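You operate a simulated robot arm through the tools that you are given. There is no shell and no other tool.

Carry out the task below with a simulated two-armed robot. There is one attempt and no reset: what you move stays moved.

## Task
Take the teal cone from the top of the low steel stand and leave it on the top of the white box by the aisle. Then put the clear bag on the top of the low steel stand away on the top of the long wooden table. Then take the round brush on the top of the low steel stand and put it away on the top of the blue table. Then take the grey cone tube from the top of the low steel stand and put it on the top of the large brown box. Then fetch the black cone from the top of the white box nearest the door and stand it on the top of the large brown box. Then put the yellow ring on the top of the low steel stand. Then open the right jar lid. The order counts. Set down upright: teal cone, clear bag, round brush, grey cone tube, black cone.
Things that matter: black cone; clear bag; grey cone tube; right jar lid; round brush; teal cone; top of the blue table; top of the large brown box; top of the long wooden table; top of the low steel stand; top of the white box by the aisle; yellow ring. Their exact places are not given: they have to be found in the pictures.

Only the result counts: the job must be done as asked and must still hold three seconds after the hand-in. Knocking over, shifting, dropping, spilling or breaking anything else fails it. Lids that push on must go on centred and level and be pressed home; caps that screw on are set level and turned clockwise until they are tight.

## Robot
Two 6-joint arms with three-finger grippers on one trunk, on a base that moves. Base frame: it is fixed to the floor where the robot stands at the start and does not move with it; the origin is under the middle of the robot, x ahead of it, y to its left, z up. Lengths are in mm, angles in degrees, forces in N, time in s.
The left shoulder is at the start at [40, 147, 1223], the right one opposite. Each reaches about 753 mm from its shoulder. Places, roughly: black cone (10x10x17 cm) [4100, 0, 500]; clear bag (14x14x26 cm) [600, 100, 700]; grey cone tube (7x7x18 cm) [800, 0, 700]; right jar lid [-2500, 0, 1100]; round brush (5x5x7 cm) [500, 300, 600]; teal cone (9x9x13 cm) [500, 0, 700]; top of the blue table [8400, -3700, 800]; top of the large brown box [3700, -700, 1000]; top of the long wooden table [5600, 4000, 800]; top of the low steel stand [700, 100, 600]; top of the white box by the aisle [3100, -800, 400]; yellow ring (4x4x2 cm) [4600, -2500, 500]. Payload 2.69 kg a hand.
Tool frame (each hand has its own): the origin (TCP) lies between the finger pads and is the grasp point; the fingertips stand 29 mm ahead of it; z points along the fingers, y is the line along which they close. The gripper opens to 120 mm; its body begins 78 mm behind the TCP.
Orientation is that of the tool frame in the base frame, as a unit quaternion [x, y, z, w]. With the fingers straight down and closing along the base's y, the tool's x points along the base's -x, its y along +y and its z along -z.

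## Interface
- The arms move only by the tool move_arm. It takes "left_deltas", "right_deltas" or both (then of equal length, played together; a hand with none holds still); each is a list that holds one entry, the list of rows, each a list of 7 numbers: the turn, a rotation vector about the base's x, y, z in degrees, then the shift along the base's x, y, z in m, then the finger opening in m, from 0 to 0.12. In form: [[[rx, ry, rz, tx, ty, tz, jaw], ...]]. A call has 1 to 20 rows; each row shifts and turns the commanded pose from where the row before left it. Rows are played at 5 a second. More than 50 mm and 8.6 degrees between two rows, or a gripper value outside its range, and nothing of the call is played. Where a pose cannot be reached the arm comes as near as it can. A force on the tool above 40 N (or 10 N above the force at the start of the call, whichever is more), or a blocked arm, ends the call early, and 0.2 s more pass. Each finger travels about 96.1 mm/s and halts on what it meets, pressing with about 44 N; the grip force reading is that of the motor and also rises with nothing between the fingers. The clock runs only during rows and for 0.2 s after the last one: add rows that do not move to give the fingers time. The reply holds the time, the measured pose of the TCP, the force on the tool along the base axes, the opening and the grip force, in the units named above and with some noise, with the torque about the TCP (base axes, N m) and any sound that the robot's microphone picked up.
- Cameras (640 x 400 px; columns grow to the right, rows downward): "scene" is now at [94.1, 9.9, 1425.5]; the picture's right is [0.16, -0.99, 0.00], its down [-0.81, -0.13, -0.57] and it looks along [0.56, 0.09, -0.82] (base axes); focal length 286 px, centre (320, 200). "left" rides on the left gripper at [63, 0, -104] in its tool frame; the picture's right is [0.00, 1.00, 0.00], its down [-0.83, 0.00, -0.56] and it looks along [-0.56, 0.00, 0.83] (tool axes); focal length 275 px, centre (320, 200). "right" rides on the right gripper at [63, 0, -104] in its tool frame; the picture's right is [0.00, 1.00, 0.00], its down [-0.83, 0.00, -0.56] and it looks along [-0.56, 0.00, 0.83] (tool axes); focal length 275 px, centre (320, 200).
- grab_frame(camera): a new picture of that camera. It takes no simulated time.
- move_column(by): moves the trunk up (or, below 0, down) by that many mm; the arms and the scene camera ride with it, the base frame stays. It gives what a move gives, with no picture.
- roll_base(legs): drives the robot by 1 to 6 legs, each [ahead, turn to the left] in mm and degrees, along the robot's own axes; the way and the turn of a leg run together, so that a leg with both is an arc; at most 1500 mm and 180 degrees a leg. The arms and the cameras ride along, it lands a little off, and it stops where it bumps. It gives what a move gives.
- turn_head(pan, tilt): turns the head with the scene camera to pan (to the left, within 86 degrees either way) and tilt (down, from -29 to 69), counted from straight ahead of the robot. It gives what a move gives.
- locate(camera, pixels): for up to 12 pixels [column, row] of the newest picture of that camera ("zoom" is the newest enlarged one), the place [x, y, z] in the base frame of the surface seen there, good to about 3 mm. It takes no simulated time.
- zoom(camera, box): a new picture of the part [left, top, right, bottom] of that camera's present view, enlarged. It takes no simulated time.
- finish_job(): hands the job in; it is judged then, once.

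Leave the grippers open and the arms clear of the work at the hand-in unless told otherwise.

The tools are called after ">>>" by a JSON object that holds its "method" and its "body". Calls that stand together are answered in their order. move_arm: Moves the arms, as the interface text tells. Its arguments: {"type":"object","properties":{"left_deltas":{"type":"array"},"right_deltas":{"type":"array"}},"required":[]} The other tools are called the same way: move_column (by) moves the trunk up or down; roll_base (legs) drives the base; turn_head (pan, tilt) turns the head that bears the scene camera; grab_frame (camera) takes a picture; locate (camera, pixels) gives the place of the surface under pixels of a picture; zoom (camera, box) takes an enlarged picture of a part of a camera's view; finish_job () hands the job in.

At the start:

```text
time: 0.0
left_ee_pos: [448.8, 233.3, 840.0]
left_ee_rot: [0.0, 1.0, 0.0, 0.001]
left_force: [0.7, -0.7, -0.1]
left_moment: [0.0, -0.03, 0.03]
left_gripper_width: 119.7
left_finger_force: 0.1
right_ee_pos: [472.3, -109.7, 839.9]
right_ee_rot: [0.0, 1.0, 0.0, 0.0]
right_force: [0.0, -0.3, 0.5]
right_moment: [-0.01, -0.02, 0.0]
right_gripper_width: 119.9
right_finger_force: 0.0
trunk travel left (down, up): [-350.0, 147.0]
robot x, y, heading: [-1.2, 1.1, 0.0]
head pan, tilt (commanded): [9.0, 55.2]
```

scene: 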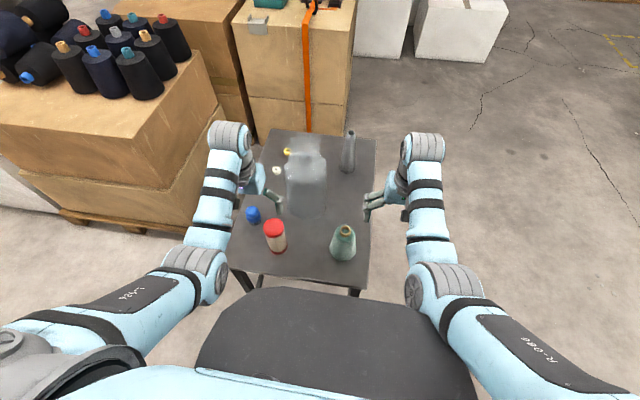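
right: 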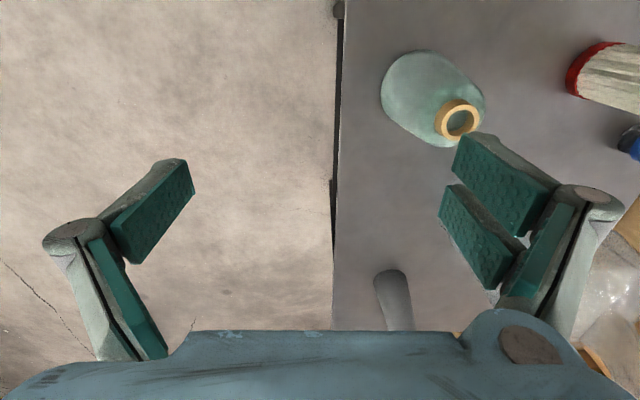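
left: 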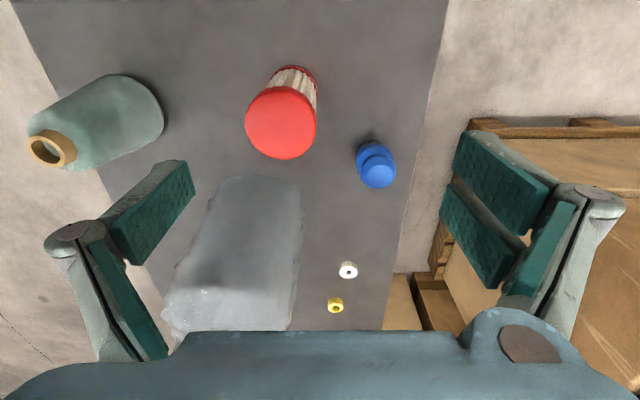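

I see the steel stand in front of me, with the teal cone near (343,243), a red-lidded jar-like thing at (275,235), a blue item at (252,214), the clear bag at (306,180) and the grey tube at (348,152). I'll zoom in on the stand before measuring anything.

>>> {"method": "zoom", "body": {"camera": "scene", "box": [210, 110, 410, 300]}}

>>> {"method": "grab_frame", "body": {"camera": "scene"}}

```text
2.11 times, centred on (310, 205) of scene
```

zoom: 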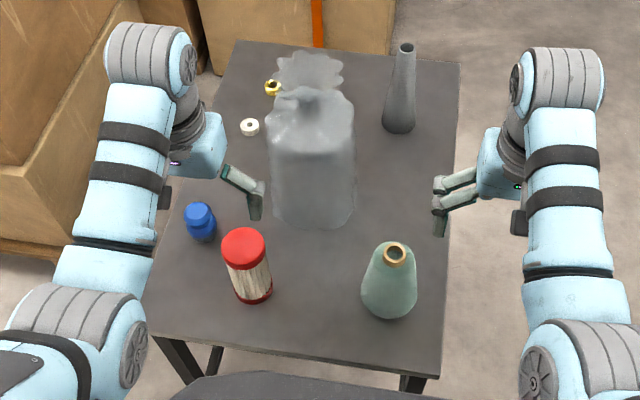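

```text
taken
```

scene: 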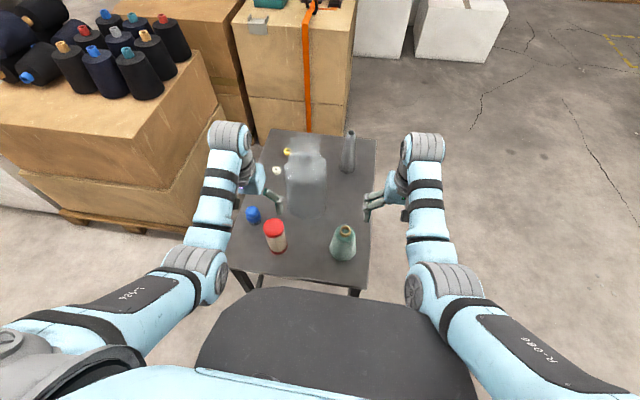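

In the zoom I can make out the teal cone, red-capped item, blue item, bag, grey tube, white ring and a gold ring. I'll locate points on each of them.

>>> {"method": "locate", "body": {"camera": "zoom", "pixels": [[395, 252], [390, 300], [243, 245], [253, 297], [200, 212], [203, 236], [310, 150], [310, 220], [406, 48], [400, 128], [250, 126], [272, 87]]}}

>>> {"method": "zoom", "body": {"camera": "scene", "box": [225, 180, 305, 260]}}

```text
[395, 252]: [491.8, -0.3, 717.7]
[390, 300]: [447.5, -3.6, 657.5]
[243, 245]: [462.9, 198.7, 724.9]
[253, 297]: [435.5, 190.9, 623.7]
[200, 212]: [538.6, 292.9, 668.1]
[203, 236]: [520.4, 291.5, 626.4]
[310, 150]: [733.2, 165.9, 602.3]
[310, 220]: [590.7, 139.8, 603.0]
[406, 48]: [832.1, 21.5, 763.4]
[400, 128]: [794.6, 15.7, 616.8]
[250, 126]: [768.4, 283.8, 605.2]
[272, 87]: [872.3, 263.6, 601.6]
```

```text
5.00 times, centred on (265, 220) of scene
```

zoom: 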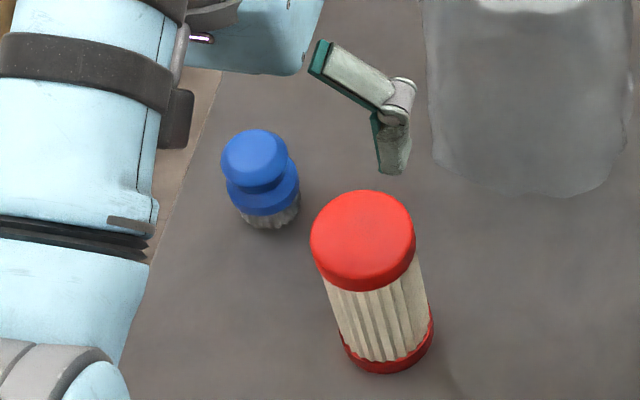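

The blue-handled item at about (530, 292) fits the round brush, and the red one is something else. Next I'll look ahead with the head to map the room.

>>> {"method": "turn_head", "body": {"pan": 0, "tilt": 15}}

>>> {"method": "grab_frame", "body": {"camera": "scene"}}

>>> {"method": "turn_head", "body": {"pan": 60, "tilt": 15}}

>>> {"method": "grab_frame", "body": {"camera": "scene"}}

>>> {"method": "turn_head", "body": {"pan": -60, "tilt": 15}}

>>> {"method": "grab_frame", "body": {"camera": "scene"}}

```text
time: 1.1
left_ee_pos: [448.0, 233.7, 839.1]
left_ee_rot: [0.0, 1.0, 0.0, -0.001]
left_force: [1.0, 0.2, -0.4]
left_moment: [0.03, -0.02, 0.01]
left_gripper_width: 120.0
left_finger_force: 0.0
right_ee_pos: [472.8, -109.7, 839.9]
right_ee_rot: [0.0, 1.0, 0.0, 0.0]
right_force: [-0.7, 0.0, -0.4]
right_moment: [0.03, -0.02, -0.03]
right_gripper_width: 120.1
right_finger_force: 0.0
trunk travel left (down, up): [-350.0, 147.0]
robot x, y, heading: [-2.3, -1.4, -0.0]
head pan, tilt (commanded): [0.0, 15.0]
```

```text
taken
```

scene: 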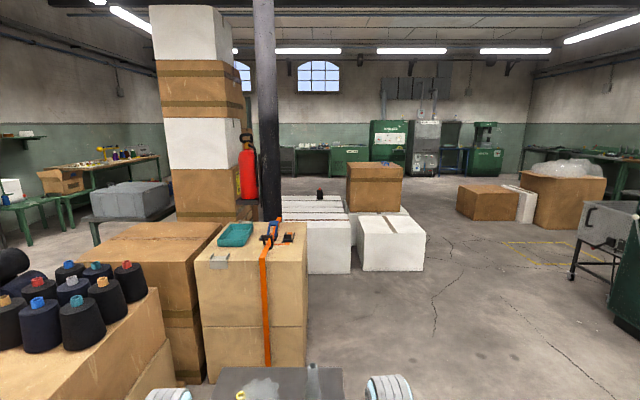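

```text
time: 2.4
left_ee_pos: [448.1, 233.4, 839.5]
left_ee_rot: [0.0, 1.0, 0.0, 0.001]
left_force: [-0.8, -0.2, 0.7]
left_moment: [-0.01, 0.03, -0.03]
left_gripper_width: 120.0
left_finger_force: 0.1
right_ee_pos: [473.2, -109.3, 840.1]
right_ee_rot: [0.0, 1.0, -0.001, 0.0]
right_force: [0.7, 1.0, 0.1]
right_moment: [0.0, -0.02, 0.0]
right_gripper_width: 120.1
right_finger_force: 0.0
trunk travel left (down, up): [-350.0, 147.0]
robot x, y, heading: [0.4, 1.4, 0.1]
head pan, tilt (commanded): [60.0, 15.0]
```

```text
taken
```

scene: 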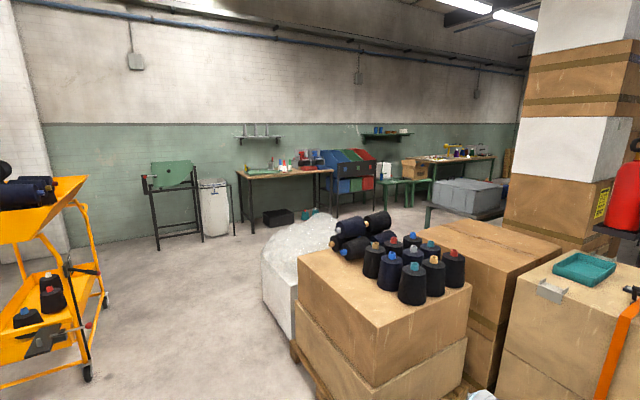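

```text
time: 4.4
left_ee_pos: [448.1, 233.7, 840.3]
left_ee_rot: [0.0, 1.0, 0.0, 0.0]
left_force: [-0.1, -0.2, -0.4]
left_moment: [-0.02, -0.01, -0.01]
left_gripper_width: 119.8
left_finger_force: 0.1
right_ee_pos: [473.1, -108.6, 840.6]
right_ee_rot: [0.0, 1.0, 0.0, 0.0]
right_force: [1.0, 1.2, 0.2]
right_moment: [0.0, -0.02, -0.01]
right_gripper_width: 120.1
right_finger_force: 0.1
trunk travel left (down, up): [-350.0, 147.0]
robot x, y, heading: [-1.4, -0.8, 0.2]
head pan, tilt (commanded): [-60.0, 15.0]
```

```text
taken
```

scene: 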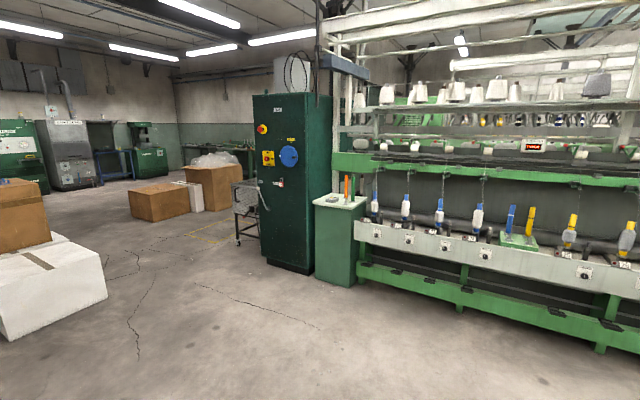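

I can see the white boxes, the tall brown box and the far tables. I'll face forward again, zoom in on the white and brown boxes, and check the far right.

>>> {"method": "turn_head", "body": {"pan": -10, "tilt": 15}}

>>> {"method": "grab_frame", "body": {"camera": "scene"}}

>>> {"method": "zoom", "body": {"camera": "scene", "box": [300, 140, 500, 290]}}

```text
time: 5.5
left_ee_pos: [447.7, 233.3, 840.0]
left_ee_rot: [0.0, 1.0, -0.001, -0.001]
left_force: [-0.3, 0.6, -0.6]
left_moment: [0.0, -0.01, 0.01]
left_gripper_width: 119.7
left_finger_force: 0.0
right_ee_pos: [472.5, -110.4, 840.2]
right_ee_rot: [0.001, 1.0, 0.0, 0.0]
right_force: [-0.3, -0.7, -0.3]
right_moment: [-0.01, 0.0, 0.0]
right_gripper_width: 120.0
right_finger_force: 0.0
trunk travel left (down, up): [-350.0, 147.0]
robot x, y, heading: [-2.5, 2.6, 0.0]
head pan, tilt (commanded): [-10.0, 15.0]
```

```text
taken
```

scene: 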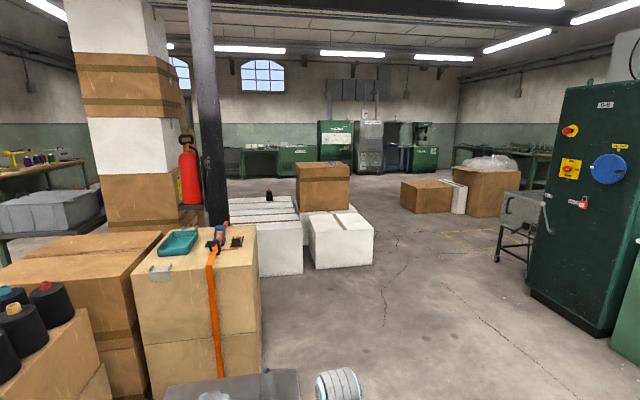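

```text
2.67 times, centred on (400, 215) of scene
```

zoom: 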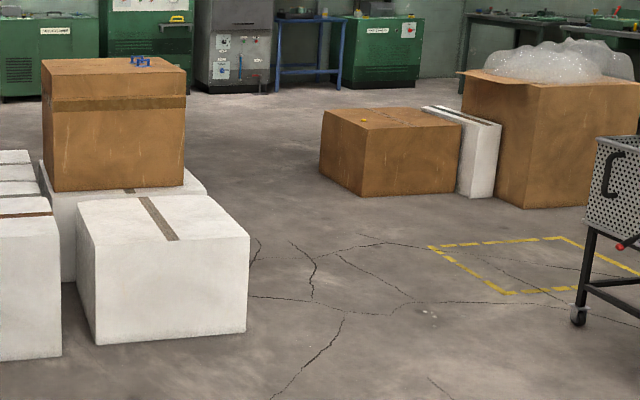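

The large brown box has a small blue item on top at zoom (140,61). A yellow ring shows on the low brown box at (364,118), and a blue table stands at (310,40). I'll locate these.

>>> {"method": "locate", "body": {"camera": "zoom", "pixels": [[90, 70], [140, 61], [60, 62], [120, 210], [200, 210], [85, 215], [240, 232], [364, 118], [440, 125], [310, 20], [333, 112], [100, 340]]}}

>>> {"method": "zoom", "body": {"camera": "scene", "box": [220, 160, 380, 280]}}

>>> {"method": "zoom", "body": {"camera": "scene", "box": [320, 110, 480, 210]}}

```text
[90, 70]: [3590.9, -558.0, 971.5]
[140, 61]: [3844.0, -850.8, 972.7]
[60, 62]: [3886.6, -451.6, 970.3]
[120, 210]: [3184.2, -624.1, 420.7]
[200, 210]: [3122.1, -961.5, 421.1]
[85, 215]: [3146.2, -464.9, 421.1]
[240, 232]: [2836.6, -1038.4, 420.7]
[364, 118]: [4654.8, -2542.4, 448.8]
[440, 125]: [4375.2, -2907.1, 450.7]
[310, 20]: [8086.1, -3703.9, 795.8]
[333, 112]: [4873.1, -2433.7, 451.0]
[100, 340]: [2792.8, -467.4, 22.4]
```

```text
3.33 times, centred on (300, 220) of scene
```

zoom: 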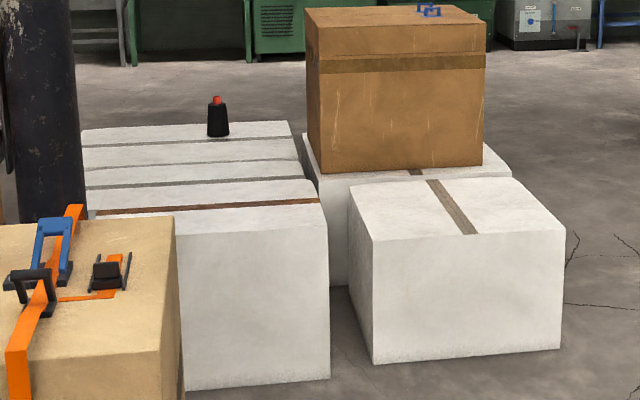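

```text
4.00 times, centred on (400, 160) of scene
```

zoom: 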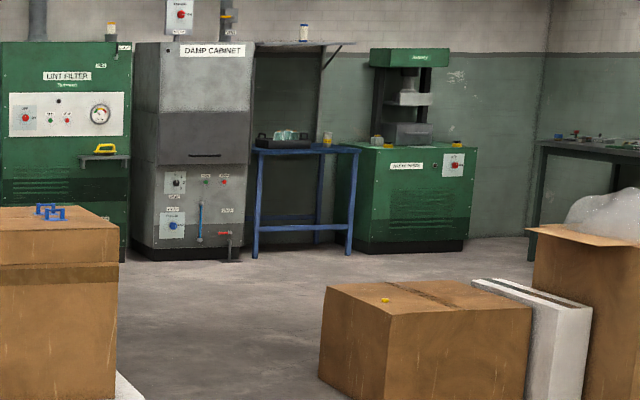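

Next I'll locate the black cone, its white box, and the edges of the large brown box's top.

>>> {"method": "grab_frame", "body": {"camera": "scene"}}

>>> {"method": "zoom", "body": {"camera": "scene", "box": [220, 160, 380, 280]}}

>>> {"method": "locate", "body": {"camera": "zoom", "pixels": [[218, 118], [218, 99], [218, 133], [190, 130], [250, 130], [120, 145], [230, 195], [200, 225], [310, 225], [430, 12], [318, 12], [475, 20]]}}

>>> {"method": "locate", "body": {"camera": "scene", "pixels": [[232, 255], [262, 230], [180, 240], [115, 255], [230, 390], [20, 250], [300, 240], [310, 225], [370, 232], [308, 266], [370, 264], [205, 220]]}}

```text
taken
```

scene: 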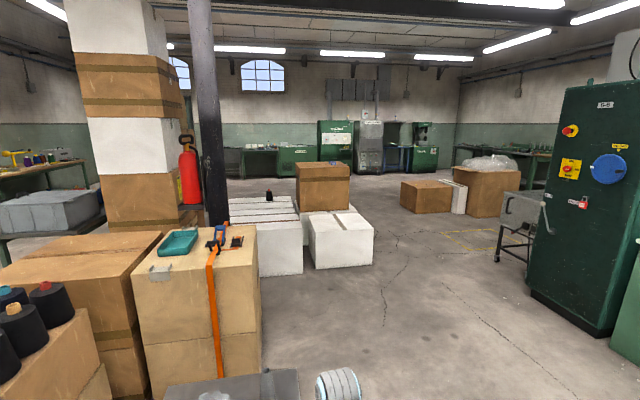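

```text
3.33 times, centred on (300, 220) of scene
```

zoom: 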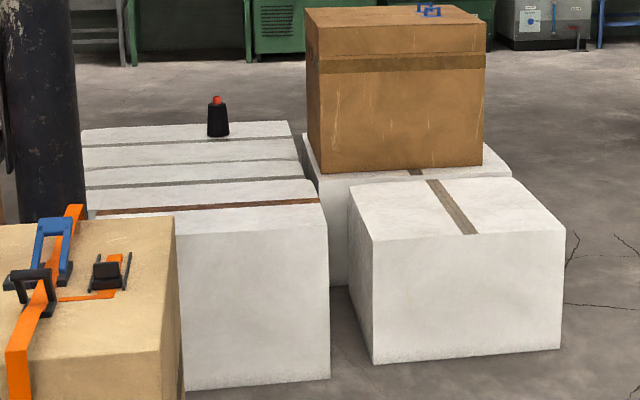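

```text
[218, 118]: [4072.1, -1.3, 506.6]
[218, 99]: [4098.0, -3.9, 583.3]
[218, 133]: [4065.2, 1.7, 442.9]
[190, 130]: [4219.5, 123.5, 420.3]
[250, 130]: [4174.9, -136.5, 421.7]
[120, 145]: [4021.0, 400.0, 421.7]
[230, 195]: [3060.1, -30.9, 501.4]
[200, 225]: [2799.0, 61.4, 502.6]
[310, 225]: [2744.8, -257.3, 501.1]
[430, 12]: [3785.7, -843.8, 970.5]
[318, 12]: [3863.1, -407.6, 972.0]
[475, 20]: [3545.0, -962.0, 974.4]
```

```text
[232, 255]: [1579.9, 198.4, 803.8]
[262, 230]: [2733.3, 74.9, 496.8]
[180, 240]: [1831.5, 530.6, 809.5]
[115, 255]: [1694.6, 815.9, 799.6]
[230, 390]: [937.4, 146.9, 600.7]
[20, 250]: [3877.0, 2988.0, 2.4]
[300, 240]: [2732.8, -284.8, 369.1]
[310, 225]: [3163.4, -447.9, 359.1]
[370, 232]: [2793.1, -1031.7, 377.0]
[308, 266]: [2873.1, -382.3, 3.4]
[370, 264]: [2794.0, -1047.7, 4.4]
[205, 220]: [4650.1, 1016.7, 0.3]
```

Room map so far: the aisle white box spans x 2790–3200, y −1045 to −460 with its top at z 421, the large brown box top is near (3700,−690,972), and the black cone is near (4090,0). I'll look straight down now to see the stand's near edge and my own base.

>>> {"method": "turn_head", "body": {"pan": 0, "tilt": 69}}

>>> {"method": "grab_frame", "body": {"camera": "scene"}}

>>> {"method": "locate", "body": {"camera": "scene", "pixels": [[300, 300], [300, 340], [270, 320], [380, 320], [230, 240], [370, 240], [240, 130], [390, 130], [200, 290], [420, 290], [330, 265], [300, 390]]}}

```text
time: 6.8
left_ee_pos: [448.3, 233.7, 840.1]
left_ee_rot: [0.0, 1.0, -0.001, 0.0]
left_force: [-0.1, -0.9, 0.1]
left_moment: [0.02, 0.01, 0.01]
left_gripper_width: 120.1
left_finger_force: 0.1
right_ee_pos: [471.8, -109.2, 839.1]
right_ee_rot: [-0.001, 1.0, 0.0, 0.0]
right_force: [1.1, 0.3, -0.3]
right_moment: [-0.01, -0.01, -0.02]
right_gripper_width: 119.9
right_finger_force: 0.1
trunk travel left (down, up): [-350.0, 147.0]
robot x, y, heading: [-1.2, 2.3, 0.2]
head pan, tilt (commanded): [0.0, 68.8]
```

```text
taken
```

scene: 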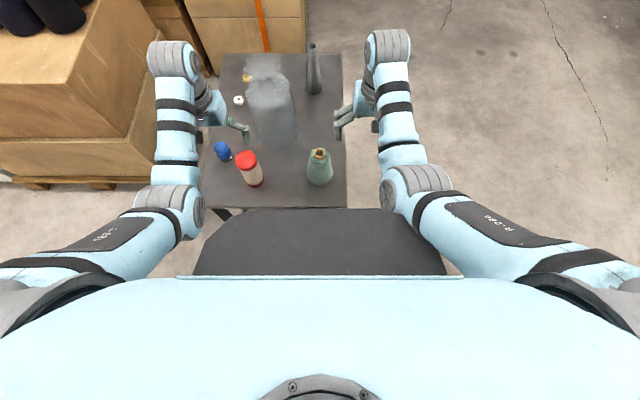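

```text
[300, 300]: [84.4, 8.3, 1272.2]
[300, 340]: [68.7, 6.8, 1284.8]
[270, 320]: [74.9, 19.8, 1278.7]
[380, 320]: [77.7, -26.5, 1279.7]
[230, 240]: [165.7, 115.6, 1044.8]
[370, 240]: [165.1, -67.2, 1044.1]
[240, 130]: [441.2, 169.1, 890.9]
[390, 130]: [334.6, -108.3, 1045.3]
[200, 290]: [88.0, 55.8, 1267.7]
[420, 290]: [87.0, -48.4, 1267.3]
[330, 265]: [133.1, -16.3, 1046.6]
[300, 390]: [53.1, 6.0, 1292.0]
```

My front plate sits at z≈1045 and reaches to about x 235. Now I'll check the stand's edges and pin down the teal cone's rim from the right hand camera, where the rim shows at about (459,122).

>>> {"method": "locate", "body": {"camera": "scene", "pixels": [[330, 204], [215, 204], [343, 200], [338, 57], [225, 57], [310, 213], [320, 150], [320, 182]]}}

>>> {"method": "grab_frame", "body": {"camera": "right"}}

>>> {"method": "locate", "body": {"camera": "right", "pixels": [[439, 122], [477, 118], [459, 103], [457, 140], [400, 100], [420, 60], [385, 92], [450, 70]]}}

```text
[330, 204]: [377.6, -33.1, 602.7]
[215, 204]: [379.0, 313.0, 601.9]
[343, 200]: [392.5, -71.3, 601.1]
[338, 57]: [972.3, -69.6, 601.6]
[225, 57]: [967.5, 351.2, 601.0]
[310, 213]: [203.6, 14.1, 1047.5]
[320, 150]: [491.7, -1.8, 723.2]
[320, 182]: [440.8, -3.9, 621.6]
```

```text
taken
```

right: 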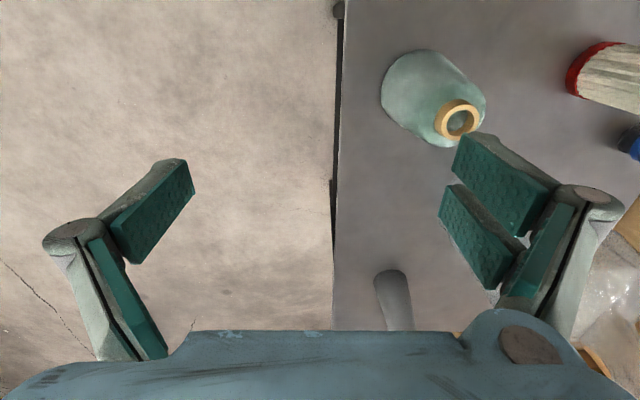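

```text
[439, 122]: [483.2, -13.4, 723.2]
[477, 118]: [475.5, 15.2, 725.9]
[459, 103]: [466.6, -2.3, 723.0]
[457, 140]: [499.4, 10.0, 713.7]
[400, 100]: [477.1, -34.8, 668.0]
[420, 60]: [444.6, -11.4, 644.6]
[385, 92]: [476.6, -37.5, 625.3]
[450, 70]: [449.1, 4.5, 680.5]
```

The cone's axis comes out near (484, 0) with its rim at z≈727, and the stand top is at z 602. I'll move the right hand over it with the fingers open, then check.

>>> {"method": "move_arm", "body": {"right_deltas": [[[0, 0, 0, 0.006, 0.04, 0, 0.12], [0, 0, 0, 0.006, 0.04, 0, 0.12], [0, 0, 0, 0, 0.03, 0, 0.12], [0, 0, 0, 0, 0, 0, 0.12]]]}}

>>> {"method": "grab_frame", "body": {"camera": "right"}}

>>> {"method": "grab_frame", "body": {"camera": "scene"}}

```text
time: 7.8
left_ee_pos: [448.7, 234.1, 839.9]
left_ee_rot: [0.0, 1.0, 0.0, 0.0]
left_force: [-0.4, -0.6, -0.2]
left_moment: [-0.04, -0.02, -0.01]
left_gripper_width: 120.0
left_finger_force: 0.1
right_ee_pos: [497.4, -12.3, 835.5]
right_ee_rot: [0.003, 1.0, -0.003, 0.0]
right_force: [-0.7, -0.1, 1.2]
right_moment: [-0.01, 0.02, -0.02]
right_gripper_width: 120.0
right_finger_force: 0.1
right hand out of reach, approached as far as the arm can: row 3
trunk travel left (down, up): [-350.0, 147.0]
robot x, y, heading: [2.6, 0.6, -0.1]
head pan, tilt (commanded): [0.0, 68.8]
```

```text
taken
```

right: 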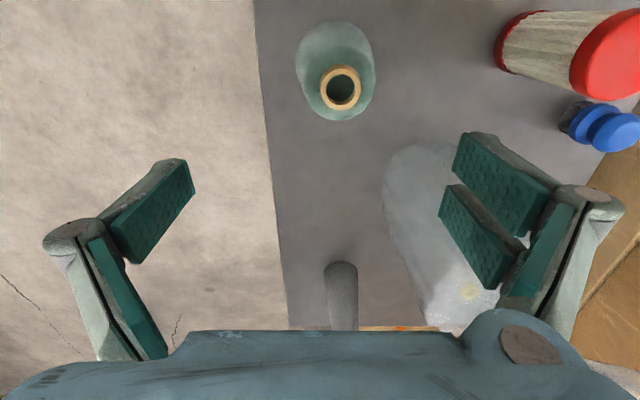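

```text
taken
```

scene: 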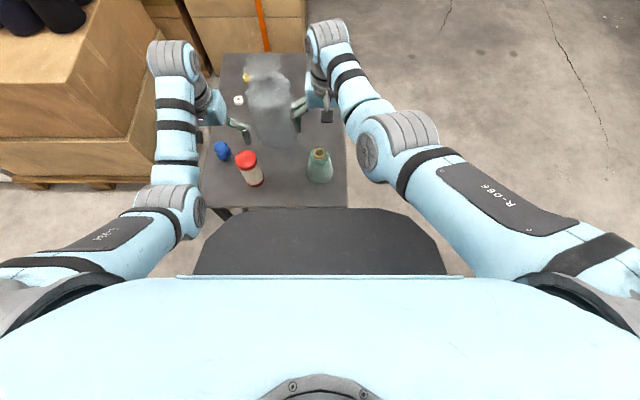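

The reply says row 3 was out of reach, so the right hand stopped at (497,−12,835). The shoulders are high above the work, so I'll raise both hands clear, lower the trunk, and back off slightly for room.

>>> {"method": "move_arm", "body": {"left_deltas": [[[0, 0, 0, 0, 0, 0.05, 0.12], [0, 0, 0, 0, 0, 0.05, 0.12], [0, 0, 0, 0, 0, 0.05, 0.12], [0, 0, 0, 0, 0, 0.05, 0.12]]], "right_deltas": [[[0, 0, 0, -0.012, -0.03, 0.04, 0.12], [0, 0, 0, 0, -0.03, 0.04, 0.12], [0, 0, 0, 0, 0, 0.04, 0.12], [0, 0, 0, 0, 0, 0.03, 0.12]]]}}

>>> {"method": "move_column", "body": {"by": -200}}

>>> {"method": "roll_base", "body": {"legs": [[-80, 0]]}}

>>> {"method": "grab_frame", "body": {"camera": "scene"}}

>>> {"method": "grab_frame", "body": {"camera": "right"}}

```text
refused: row 1 steps farther than a row can; nothing moved
```

```text
time: 9.6
left_ee_pos: [447.4, 233.6, 653.7]
left_ee_rot: [0.0, 1.0, -0.001, 0.002]
left_force: [-1.4, -2.5, 6.3]
left_moment: [0.0, -0.06, -0.06]
left_gripper_width: 120.1
left_finger_force: 0.1
right_ee_pos: [498.6, -13.6, 649.1]
right_ee_rot: [0.005, 1.0, 0.001, 0.005]
right_force: [-0.6, 3.1, 14.0]
right_moment: [0.09, 0.14, -0.06]
right_gripper_width: 119.8
right_finger_force: 0.2
trunk travel left (down, up): [-162.0, 335.0]
robot x, y, heading: [2.0, -0.4, -0.1]
head pan, tilt (commanded): [0.0, 68.8]
stopped: the force on the tool passed its limit at 56 N (the readings are from after the stop); the commanded pose is now the measured one
```

```text
time: 10.4
left_ee_pos: [441.5, 234.0, 652.8]
left_ee_rot: [0.001, 1.0, -0.001, -0.001]
left_force: [0.9, -0.2, -0.5]
left_moment: [0.02, 0.02, -0.02]
left_gripper_width: 120.2
left_finger_force: 0.0
right_ee_pos: [496.2, -14.2, 652.6]
right_ee_rot: [0.005, 1.0, 0.002, 0.009]
right_force: [-2.4, 1.0, 4.6]
right_moment: [0.09, 0.01, 0.03]
right_gripper_width: 120.1
right_finger_force: 0.0
trunk travel left (down, up): [-162.0, 335.0]
robot x, y, heading: [-11.1, 0.9, -0.1]
head pan, tilt (commanded): [0.0, 68.8]
stopped in leg 1: the force on the tool passed its limit at 46 N (the readings are from after the stop); the commanded pose is now the measured one
```

```text
taken
```

scene: 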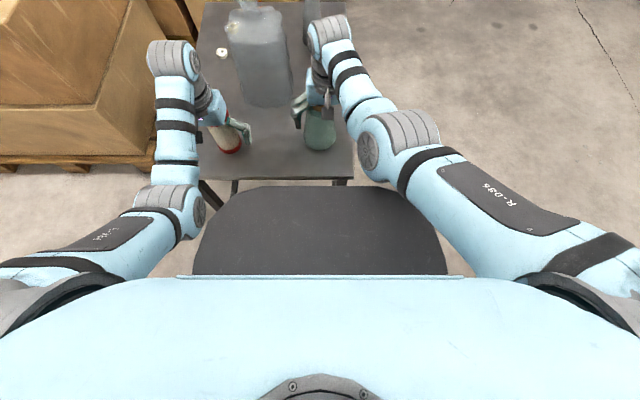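

```text
taken
```

right: 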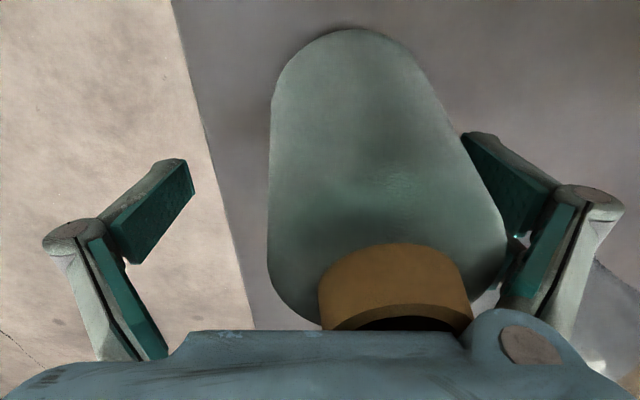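

The arm move was refused because its first row was over 50 mm. The trunk and base moves I had batched with it ran anyway and both stopped on contact. From now on I'll run dependent calls one at a time. First I'll check what the left hand touched.

>>> {"method": "grab_frame", "body": {"camera": "left"}}

>>> {"method": "zoom", "body": {"camera": "scene", "box": [190, 60, 370, 200]}}

```text
taken
```

left: 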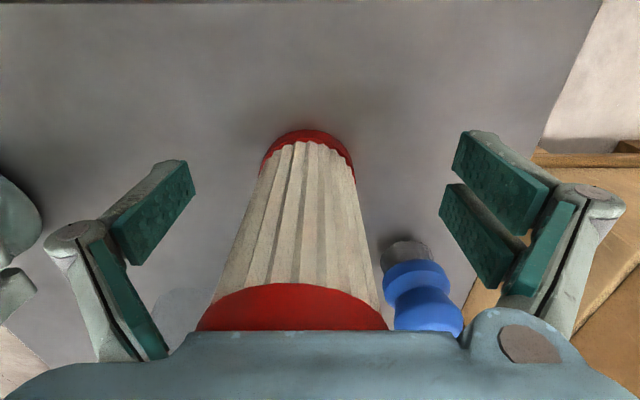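

```text
2.86 times, centred on (280, 130) of scene
```

zoom: 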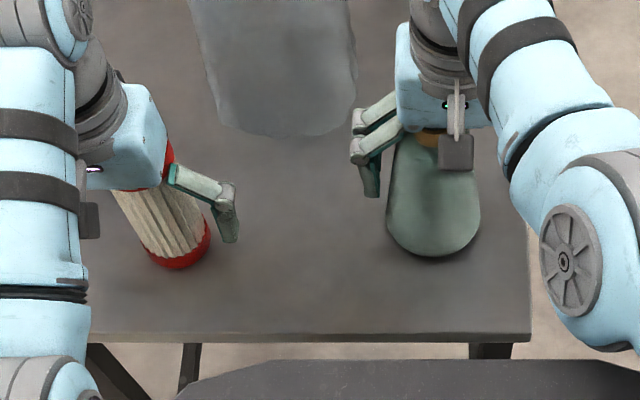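

The red can stands between the left fingers with its top against the palm, and the cone's rim is likewise under the right palm. I'll locate points on both to see whether they are upright before lifting straight up.

>>> {"method": "locate", "body": {"camera": "left", "pixels": [[308, 136], [268, 165], [350, 168], [290, 290], [215, 318], [372, 318], [290, 320], [430, 315], [410, 250]]}}

>>> {"method": "locate", "body": {"camera": "right", "pixels": [[345, 40], [280, 100], [430, 90], [395, 248], [330, 290], [462, 285], [395, 300], [300, 200]]}}

```text
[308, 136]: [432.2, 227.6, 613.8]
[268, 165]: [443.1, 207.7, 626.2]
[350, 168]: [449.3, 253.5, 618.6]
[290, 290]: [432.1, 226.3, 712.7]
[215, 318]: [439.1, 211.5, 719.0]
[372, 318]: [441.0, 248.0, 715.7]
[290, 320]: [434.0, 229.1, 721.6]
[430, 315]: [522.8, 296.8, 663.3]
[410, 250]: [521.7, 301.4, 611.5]
```

```text
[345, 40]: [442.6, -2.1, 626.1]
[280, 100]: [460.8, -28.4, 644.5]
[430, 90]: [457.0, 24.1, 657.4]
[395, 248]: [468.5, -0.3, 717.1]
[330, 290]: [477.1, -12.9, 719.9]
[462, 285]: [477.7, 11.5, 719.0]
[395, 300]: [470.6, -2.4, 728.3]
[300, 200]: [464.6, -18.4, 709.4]
```

The teal cone hasn't moved: its rim is still centred near (484,−1). The red can has: it now stands upright at about (462, 229), and its axis was at y≈200 before. I'll lift the right hand straight up clear of the cone and ease the left palm off the can. After that I'll carry the can back to where it stood.

>>> {"method": "move_arm", "body": {"left_deltas": [[[0, 0, 0, 0, 0, 0.004, 0.12], [0, 0, 0, 0, 0, 0.004, 0.12], [0, 0, 0, 0, 0, 0, 0.12], [0, 0, 0, 0, 0, 0, 0.12], [0, 0, 0, 0, 0, 0, 0.12]]], "right_deltas": [[[0, 0, 0, 0, 0, 0.02, 0.12], [0, 0, 0, 0, 0, 0.03, 0.12], [0, 0, 0, 0, 0, 0.04, 0.12], [0, 0, 0, 0, 0, 0.04, 0.12], [0, 0, 0, 0, 0, 0.02, 0.12]]]}}

>>> {"method": "grab_frame", "body": {"camera": "left"}}

>>> {"method": "grab_frame", "body": {"camera": "right"}}

>>> {"method": "grab_frame", "body": {"camera": "scene"}}

```text
time: 11.6
left_ee_pos: [440.3, 234.2, 659.4]
left_ee_rot: [0.0, 1.0, -0.001, 0.001]
left_force: [0.7, -0.2, -0.3]
left_moment: [-0.01, 0.0, -0.01]
left_gripper_width: 119.8
left_finger_force: 0.1
right_ee_pos: [506.7, -22.5, 799.3]
right_ee_rot: [0.005, 1.0, 0.004, 0.007]
right_force: [0.1, 0.2, 0.6]
right_moment: [0.0, 0.02, 0.0]
right_gripper_width: 120.1
right_finger_force: 0.0
right hand out of reach, approached as far as the arm can: row 2, 3, 5
trunk travel left (down, up): [-162.0, 335.0]
robot x, y, heading: [-6.0, -0.4, 0.1]
head pan, tilt (commanded): [0.0, 68.8]
```

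```text
taken
```

left: 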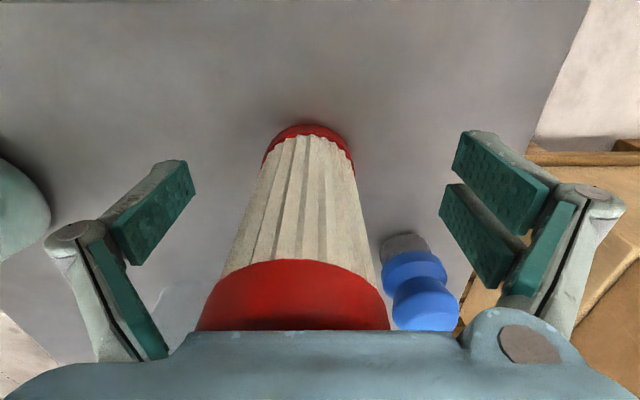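

```text
taken
```

right: 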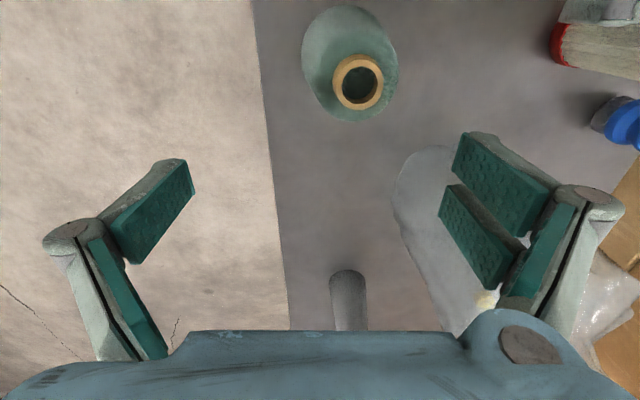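

```text
taken
```

scene: 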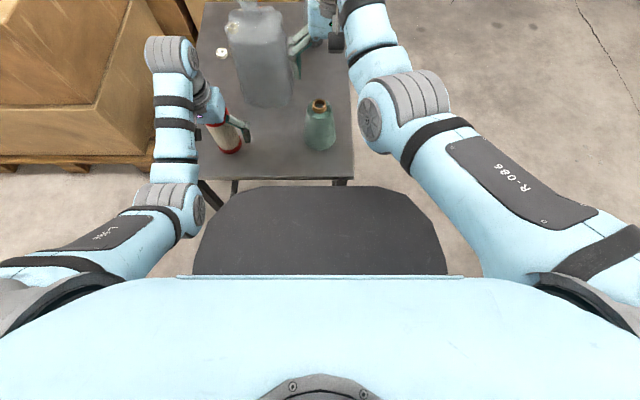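

The can stands upright between the left fingers, with its top just below the palm. I'll centre the left hand on it at about (462, 229) and move the right hand outward, away from the bag.

>>> {"method": "move_arm", "body": {"left_deltas": [[[0, 0, 0, 0.007, -0.002, 0, 0.12], [0, 0, 0, 0.007, -0.002, 0, 0.12], [0, 0, 0, 0.007, -0.001, 0, 0.12], [0, 0, 0, 0, 0, 0, 0.12]]], "right_deltas": [[[0, 0, 0, 0, -0.03, 0, 0.12], [0, 0, 0, 0, -0.03, 0, 0.12], [0, 0, 0, 0, -0.03, 0, 0.12], [0, 0, 0, 0, 0, 0, 0.12]]]}}

>>> {"method": "grab_frame", "body": {"camera": "left"}}

>>> {"method": "grab_frame", "body": {"camera": "scene"}}

```text
time: 12.6
left_ee_pos: [462.5, 229.0, 661.4]
left_ee_rot: [0.0, 1.0, 0.0, 0.0]
left_force: [-1.1, 0.1, -0.3]
left_moment: [-0.01, 0.02, -0.02]
left_gripper_width: 119.9
left_finger_force: 0.1
right_ee_pos: [527.3, -107.0, 791.0]
right_ee_rot: [0.007, 1.0, 0.002, 0.008]
right_force: [-0.3, -0.3, -0.2]
right_moment: [0.0, -0.02, 0.02]
right_gripper_width: 119.8
right_finger_force: 0.1
right hand out of reach, approached as far as the arm can: row 1, 2, 3
trunk travel left (down, up): [-162.0, 335.0]
robot x, y, heading: [-3.9, 0.9, 0.1]
head pan, tilt (commanded): [0.0, 68.8]
```

```text
taken
```

left: 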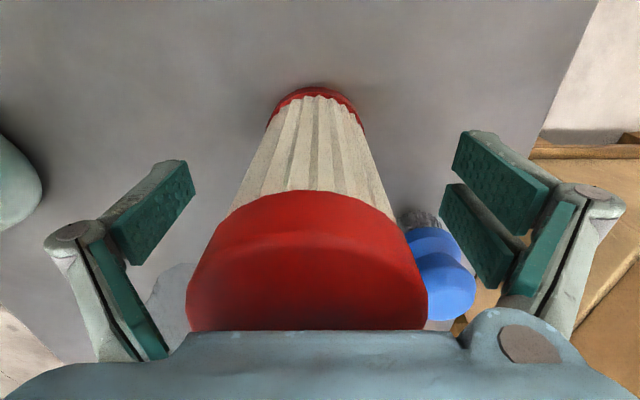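

```text
taken
```

scene: 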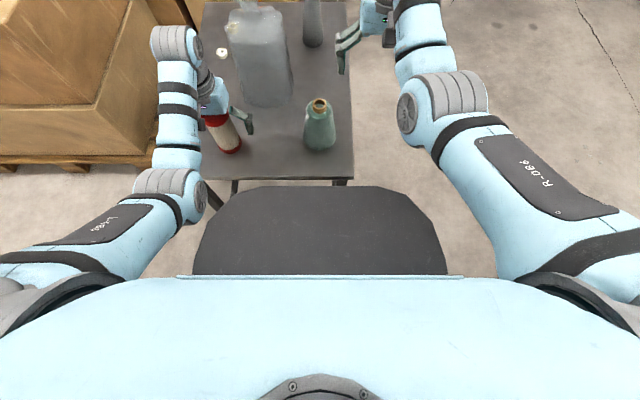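

Before closing on the can, I'll measure its lid and base edges once more from the left camera.

>>> {"method": "locate", "body": {"camera": "left", "pixels": [[305, 192], [305, 240], [305, 318], [195, 300], [420, 300], [318, 92], [272, 115], [362, 120], [440, 240], [455, 300]]}}

>>> {"method": "zoom", "body": {"camera": "scene", "box": [190, 0, 370, 180]}}

```text
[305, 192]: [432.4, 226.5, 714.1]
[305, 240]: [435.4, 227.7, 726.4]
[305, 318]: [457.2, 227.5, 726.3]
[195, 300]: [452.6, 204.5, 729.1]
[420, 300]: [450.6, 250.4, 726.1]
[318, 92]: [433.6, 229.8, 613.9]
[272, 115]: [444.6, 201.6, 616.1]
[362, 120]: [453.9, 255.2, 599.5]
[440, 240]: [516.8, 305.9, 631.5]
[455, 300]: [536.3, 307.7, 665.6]
```

```text
2.22 times, centred on (280, 90) of scene
```

zoom: 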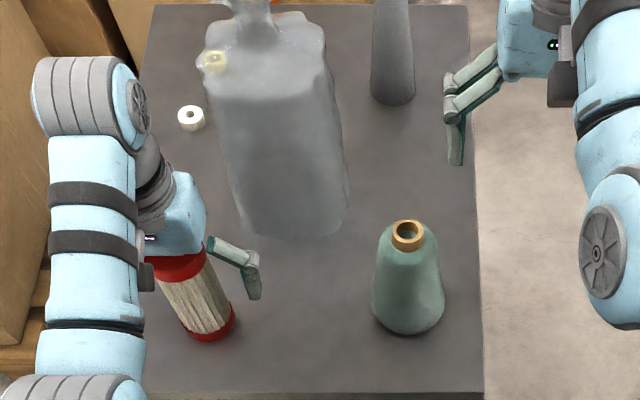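

The can is upright with its axis at about (462, 228), 28 mm from where it stood. I'll close the left fingers on it, lift 5 mm, carry it back −28 mm in y, lower it and hold there.

>>> {"method": "move_arm", "body": {"left_deltas": [[[0, 0, 0, 0, 0, 0, 0.09], [0, 0, 0, 0, 0, 0, 0.07], [0, 0, 0, 0, 0, 0, 0.05], [0, 0, 0, 0, 0, 0, 0.05], [0, 0, 0, 0, 0, 0, 0.05], [0, 0, 0, 0, 0, 0.006, 0.05], [0, 0, 0, 0, 0, 0, 0.05]]]}}

>>> {"method": "grab_frame", "body": {"camera": "left"}}

```text
time: 14.2
left_ee_pos: [461.9, 228.2, 666.7]
left_ee_rot: [0.001, 1.0, 0.0, 0.0]
left_force: [0.9, 0.4, -2.1]
left_moment: [-0.02, 0.02, 0.02]
left_gripper_width: 59.1
left_finger_force: 44.3
right_ee_pos: [527.8, -108.3, 791.7]
right_ee_rot: [0.006, 1.0, 0.002, 0.008]
right_force: [-0.5, -1.0, 0.2]
right_moment: [0.01, -0.01, 0.0]
right_gripper_width: 120.0
right_finger_force: 0.1
trunk travel left (down, up): [-162.0, 335.0]
robot x, y, heading: [-10.7, 2.6, 0.2]
head pan, tilt (commanded): [0.0, 68.8]
```

```text
taken
```

left: 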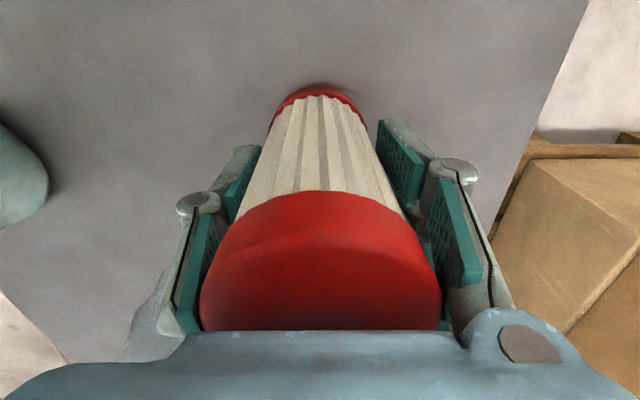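

The can is held at 59 mm and the tool force shows about 2 N of weight. I'll carry it −28 mm in y and lower it the same 6 mm.

>>> {"method": "move_arm", "body": {"left_deltas": [[[0, 0, 0, 0, -0.008, 0, 0.05], [0, 0, 0, 0, -0.008, 0, 0.05], [0, 0, 0, 0, -0.008, 0, 0.05], [0, 0, 0, 0, -0.004, 0, 0.05], [0, 0, 0, 0, 0, -0.003, 0.05], [0, 0, 0, 0, 0, -0.003, 0.05], [0, 0, 0, 0, 0, 0, 0.05]]]}}

>>> {"method": "grab_frame", "body": {"camera": "left"}}

>>> {"method": "grab_frame", "body": {"camera": "scene"}}

```text
time: 15.8
left_ee_pos: [461.7, 201.1, 661.6]
left_ee_rot: [0.0, 1.0, 0.0, 0.001]
left_force: [0.9, -0.3, 5.2]
left_moment: [0.21, -0.06, -0.02]
left_gripper_width: 58.9
left_finger_force: 44.4
right_ee_pos: [527.6, -107.4, 791.7]
right_ee_rot: [0.006, 1.0, 0.002, 0.008]
right_force: [0.0, 0.6, 0.0]
right_moment: [0.01, 0.0, 0.01]
right_gripper_width: 120.1
right_finger_force: 0.0
trunk travel left (down, up): [-162.0, 335.0]
robot x, y, heading: [-6.9, 3.2, 0.1]
head pan, tilt (commanded): [0.0, 68.8]
```

```text
taken
```

left: 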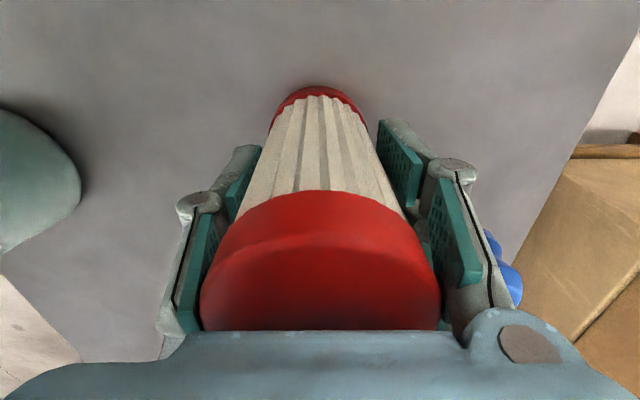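

```text
taken
```

scene: 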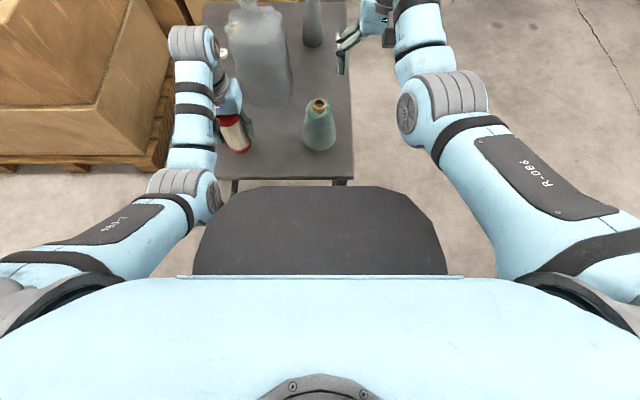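

The tool now reads +5 N upward, so the can is standing on the stand. I'll open only as far as needed and lift the left hand straight up.

>>> {"method": "move_arm", "body": {"left_deltas": [[[0, 0, 0, 0, 0, 0, 0.065], [0, 0, 0, 0, 0, 0, 0.085], [0, 0, 0, 0, 0, 0, 0.09], [0, 0, 0, 0, 0, 0, 0.09], [0, 0, 0, 0, 0, 0.02, 0.09], [0, 0, 0, 0, 0, 0.04, 0.09], [0, 0, 0, 0, 0, 0.04, 0.09], [0, 0, 0, 0, 0, 0.045, 0.09], [0, 0, 0, 0, 0, 0.045, 0.09], [0, 0, 0, 0, 0, 0.045, 0.09], [0, 0, 0, 0, 0, 0, 0.09]]]}}

>>> {"method": "grab_frame", "body": {"camera": "left"}}

>>> {"method": "grab_frame", "body": {"camera": "scene"}}

```text
time: 18.2
left_ee_pos: [552.5, 196.9, 847.2]
left_ee_rot: [0.0, 1.0, -0.001, 0.0]
left_force: [0.6, 0.0, -0.9]
left_moment: [0.02, -0.02, 0.0]
left_gripper_width: 89.8
left_finger_force: 0.0
left hand out of reach, approached as far as the arm can: row 6, 7, 8, 9, 10
right_ee_pos: [528.2, -108.2, 791.2]
right_ee_rot: [0.007, 1.0, 0.001, 0.008]
right_force: [-0.2, -0.6, -0.3]
right_moment: [0.01, 0.0, 0.0]
right_gripper_width: 120.2
right_finger_force: 0.0
trunk travel left (down, up): [-162.0, 335.0]
robot x, y, heading: [-3.6, 1.8, -0.2]
head pan, tilt (commanded): [0.0, 68.8]
```

```text
taken
```

left: 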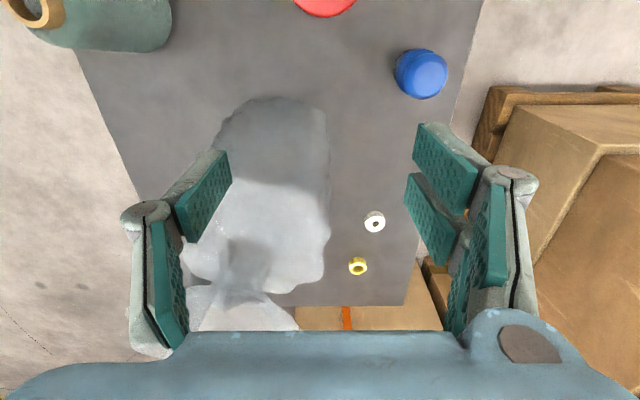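

```text
taken
```

scene: 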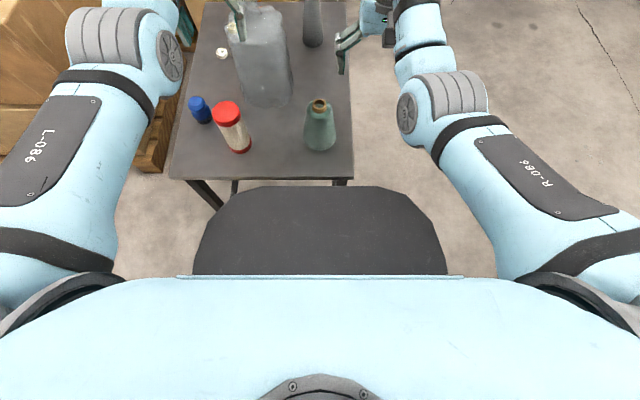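

Reach limits pushed the left hand outward to (552,197,847) as it rose, so it's now near the bag's top. The can and brush are standing well. I'll zoom in to check the bag before moving anything.

>>> {"method": "zoom", "body": {"camera": "scene", "box": [160, 0, 370, 180]}}

>>> {"method": "turn_head", "body": {"pan": 0, "tilt": 50}}

>>> {"method": "grab_frame", "body": {"camera": "scene"}}

>>> {"method": "zoom", "body": {"camera": "scene", "box": [160, 40, 400, 240]}}

```text
2.22 times, centred on (265, 90) of scene
```

zoom: 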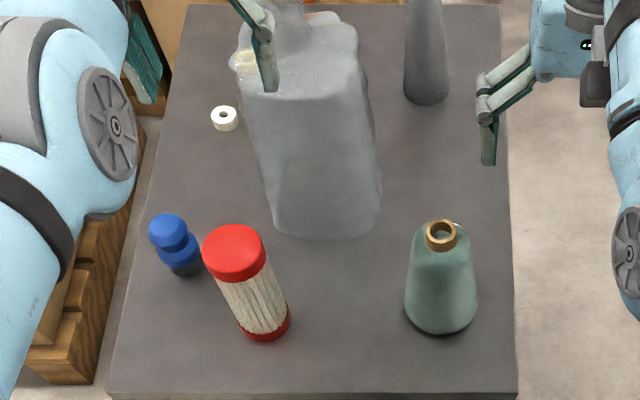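

```text
time: 19.0
left_ee_pos: [550.3, 196.9, 845.8]
left_ee_rot: [0.0, 1.0, 0.0, -0.001]
left_force: [0.6, -0.1, -0.7]
left_moment: [0.0, -0.03, 0.0]
left_gripper_width: 89.9
left_finger_force: 0.0
right_ee_pos: [526.4, -107.5, 791.5]
right_ee_rot: [0.006, 1.0, 0.002, 0.009]
right_force: [-0.2, -0.2, 0.3]
right_moment: [0.02, 0.01, 0.02]
right_gripper_width: 120.0
right_finger_force: 0.1
trunk travel left (down, up): [-162.0, 335.0]
robot x, y, heading: [-8.6, -0.1, -0.1]
head pan, tilt (commanded): [0.0, 50.0]
```

```text
taken
```

scene: 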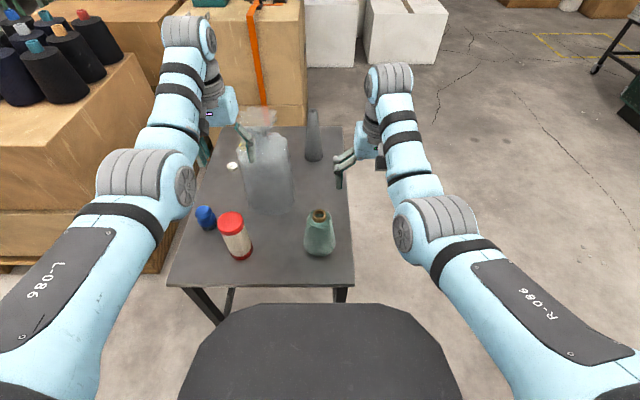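

```text
2.00 times, centred on (280, 140) of scene
```

zoom: 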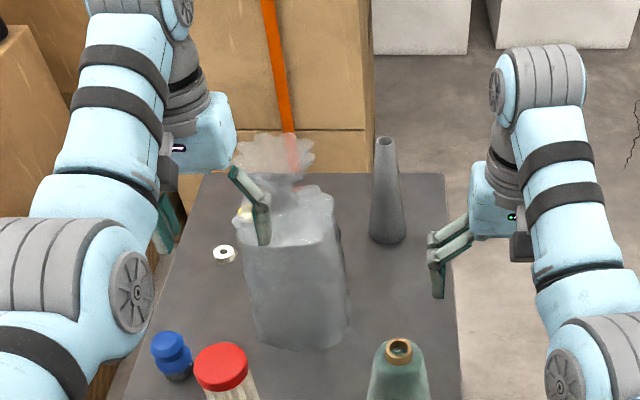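

The left finger sits right above the bag's shoulder. I'll raise the trunk straight up so both hands clear the bag, and only then move the base.

>>> {"method": "move_column", "body": {"by": 150}}

>>> {"method": "grab_frame", "body": {"camera": "scene"}}

```text
time: 20.7
left_ee_pos: [551.7, 196.2, 995.0]
left_ee_rot: [-0.001, 1.0, 0.0, -0.001]
left_force: [0.2, -0.8, 0.1]
left_moment: [-0.01, 0.01, 0.01]
left_gripper_width: 89.9
left_finger_force: 0.0
right_ee_pos: [527.6, -107.5, 939.9]
right_ee_rot: [0.006, 1.0, 0.002, 0.007]
right_force: [0.2, 0.0, -0.8]
right_moment: [-0.06, 0.02, -0.01]
right_gripper_width: 119.9
right_finger_force: 0.0
trunk travel left (down, up): [-312.0, 185.0]
robot x, y, heading: [-7.6, 1.2, 0.1]
head pan, tilt (commanded): [0.0, 50.0]
```

```text
taken
```

scene: 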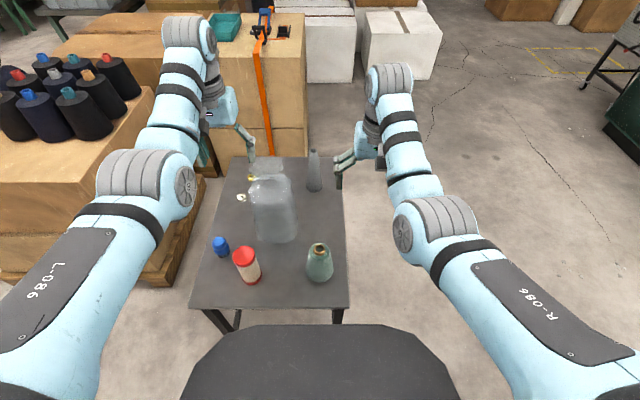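

All the items on the stand are upright and both hands are clear above them. I'll back off 60 mm and turn 13° left so the cone lies straight ahead of the right shoulder.

>>> {"method": "roll_base", "body": {"legs": [[-60, 0], [0, 13]]}}

>>> {"method": "grab_frame", "body": {"camera": "right"}}

>>> {"method": "grab_frame", "body": {"camera": "scene"}}

```text
time: 22.5
left_ee_pos: [430.9, 317.4, 996.5]
left_ee_rot: [-0.113, 0.994, 0.0, 0.0]
left_force: [-0.3, -0.4, -0.2]
left_moment: [-0.03, -0.02, 0.0]
left_gripper_width: 90.0
left_finger_force: 0.0
right_ee_pos: [476.4, 13.6, 941.1]
right_ee_rot: [-0.107, 0.994, 0.002, 0.008]
right_force: [-0.9, 0.2, 0.9]
right_moment: [0.04, -0.04, 0.02]
right_gripper_width: 120.2
right_finger_force: 0.0
trunk travel left (down, up): [-312.0, 185.0]
robot x, y, heading: [-65.6, 3.4, 13.2]
head pan, tilt (commanded): [0.0, 50.0]
```

```text
taken
```

right: 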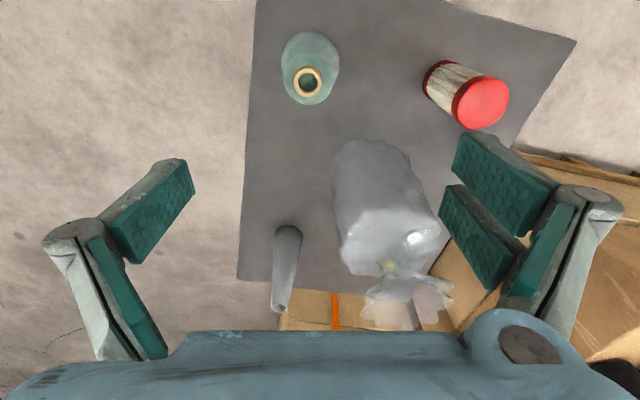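

```text
taken
```

scene: 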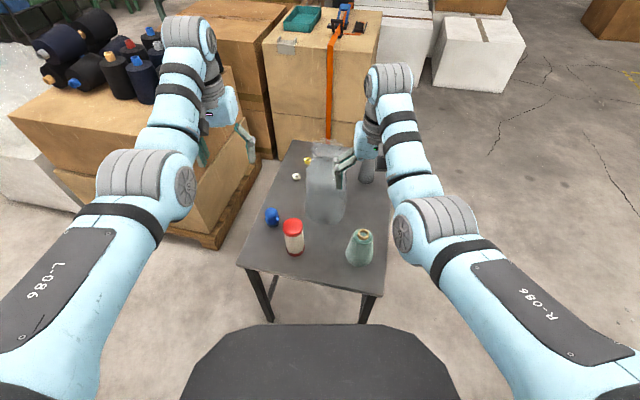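

The right hand is nearly above the cone, which shows at (308,80) in its camera. I'll locate the rim again in this view.

>>> {"method": "locate", "body": {"camera": "right", "pixels": [[308, 68], [308, 96], [294, 82], [321, 82], [290, 60], [325, 60], [308, 35], [460, 100], [483, 103]]}}

```text
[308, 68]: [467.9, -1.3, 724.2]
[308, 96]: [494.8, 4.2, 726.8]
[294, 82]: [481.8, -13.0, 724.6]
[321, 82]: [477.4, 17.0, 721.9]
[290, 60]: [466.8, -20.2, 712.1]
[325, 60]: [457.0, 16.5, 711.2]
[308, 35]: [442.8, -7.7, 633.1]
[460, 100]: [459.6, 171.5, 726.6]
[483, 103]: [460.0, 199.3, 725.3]
```

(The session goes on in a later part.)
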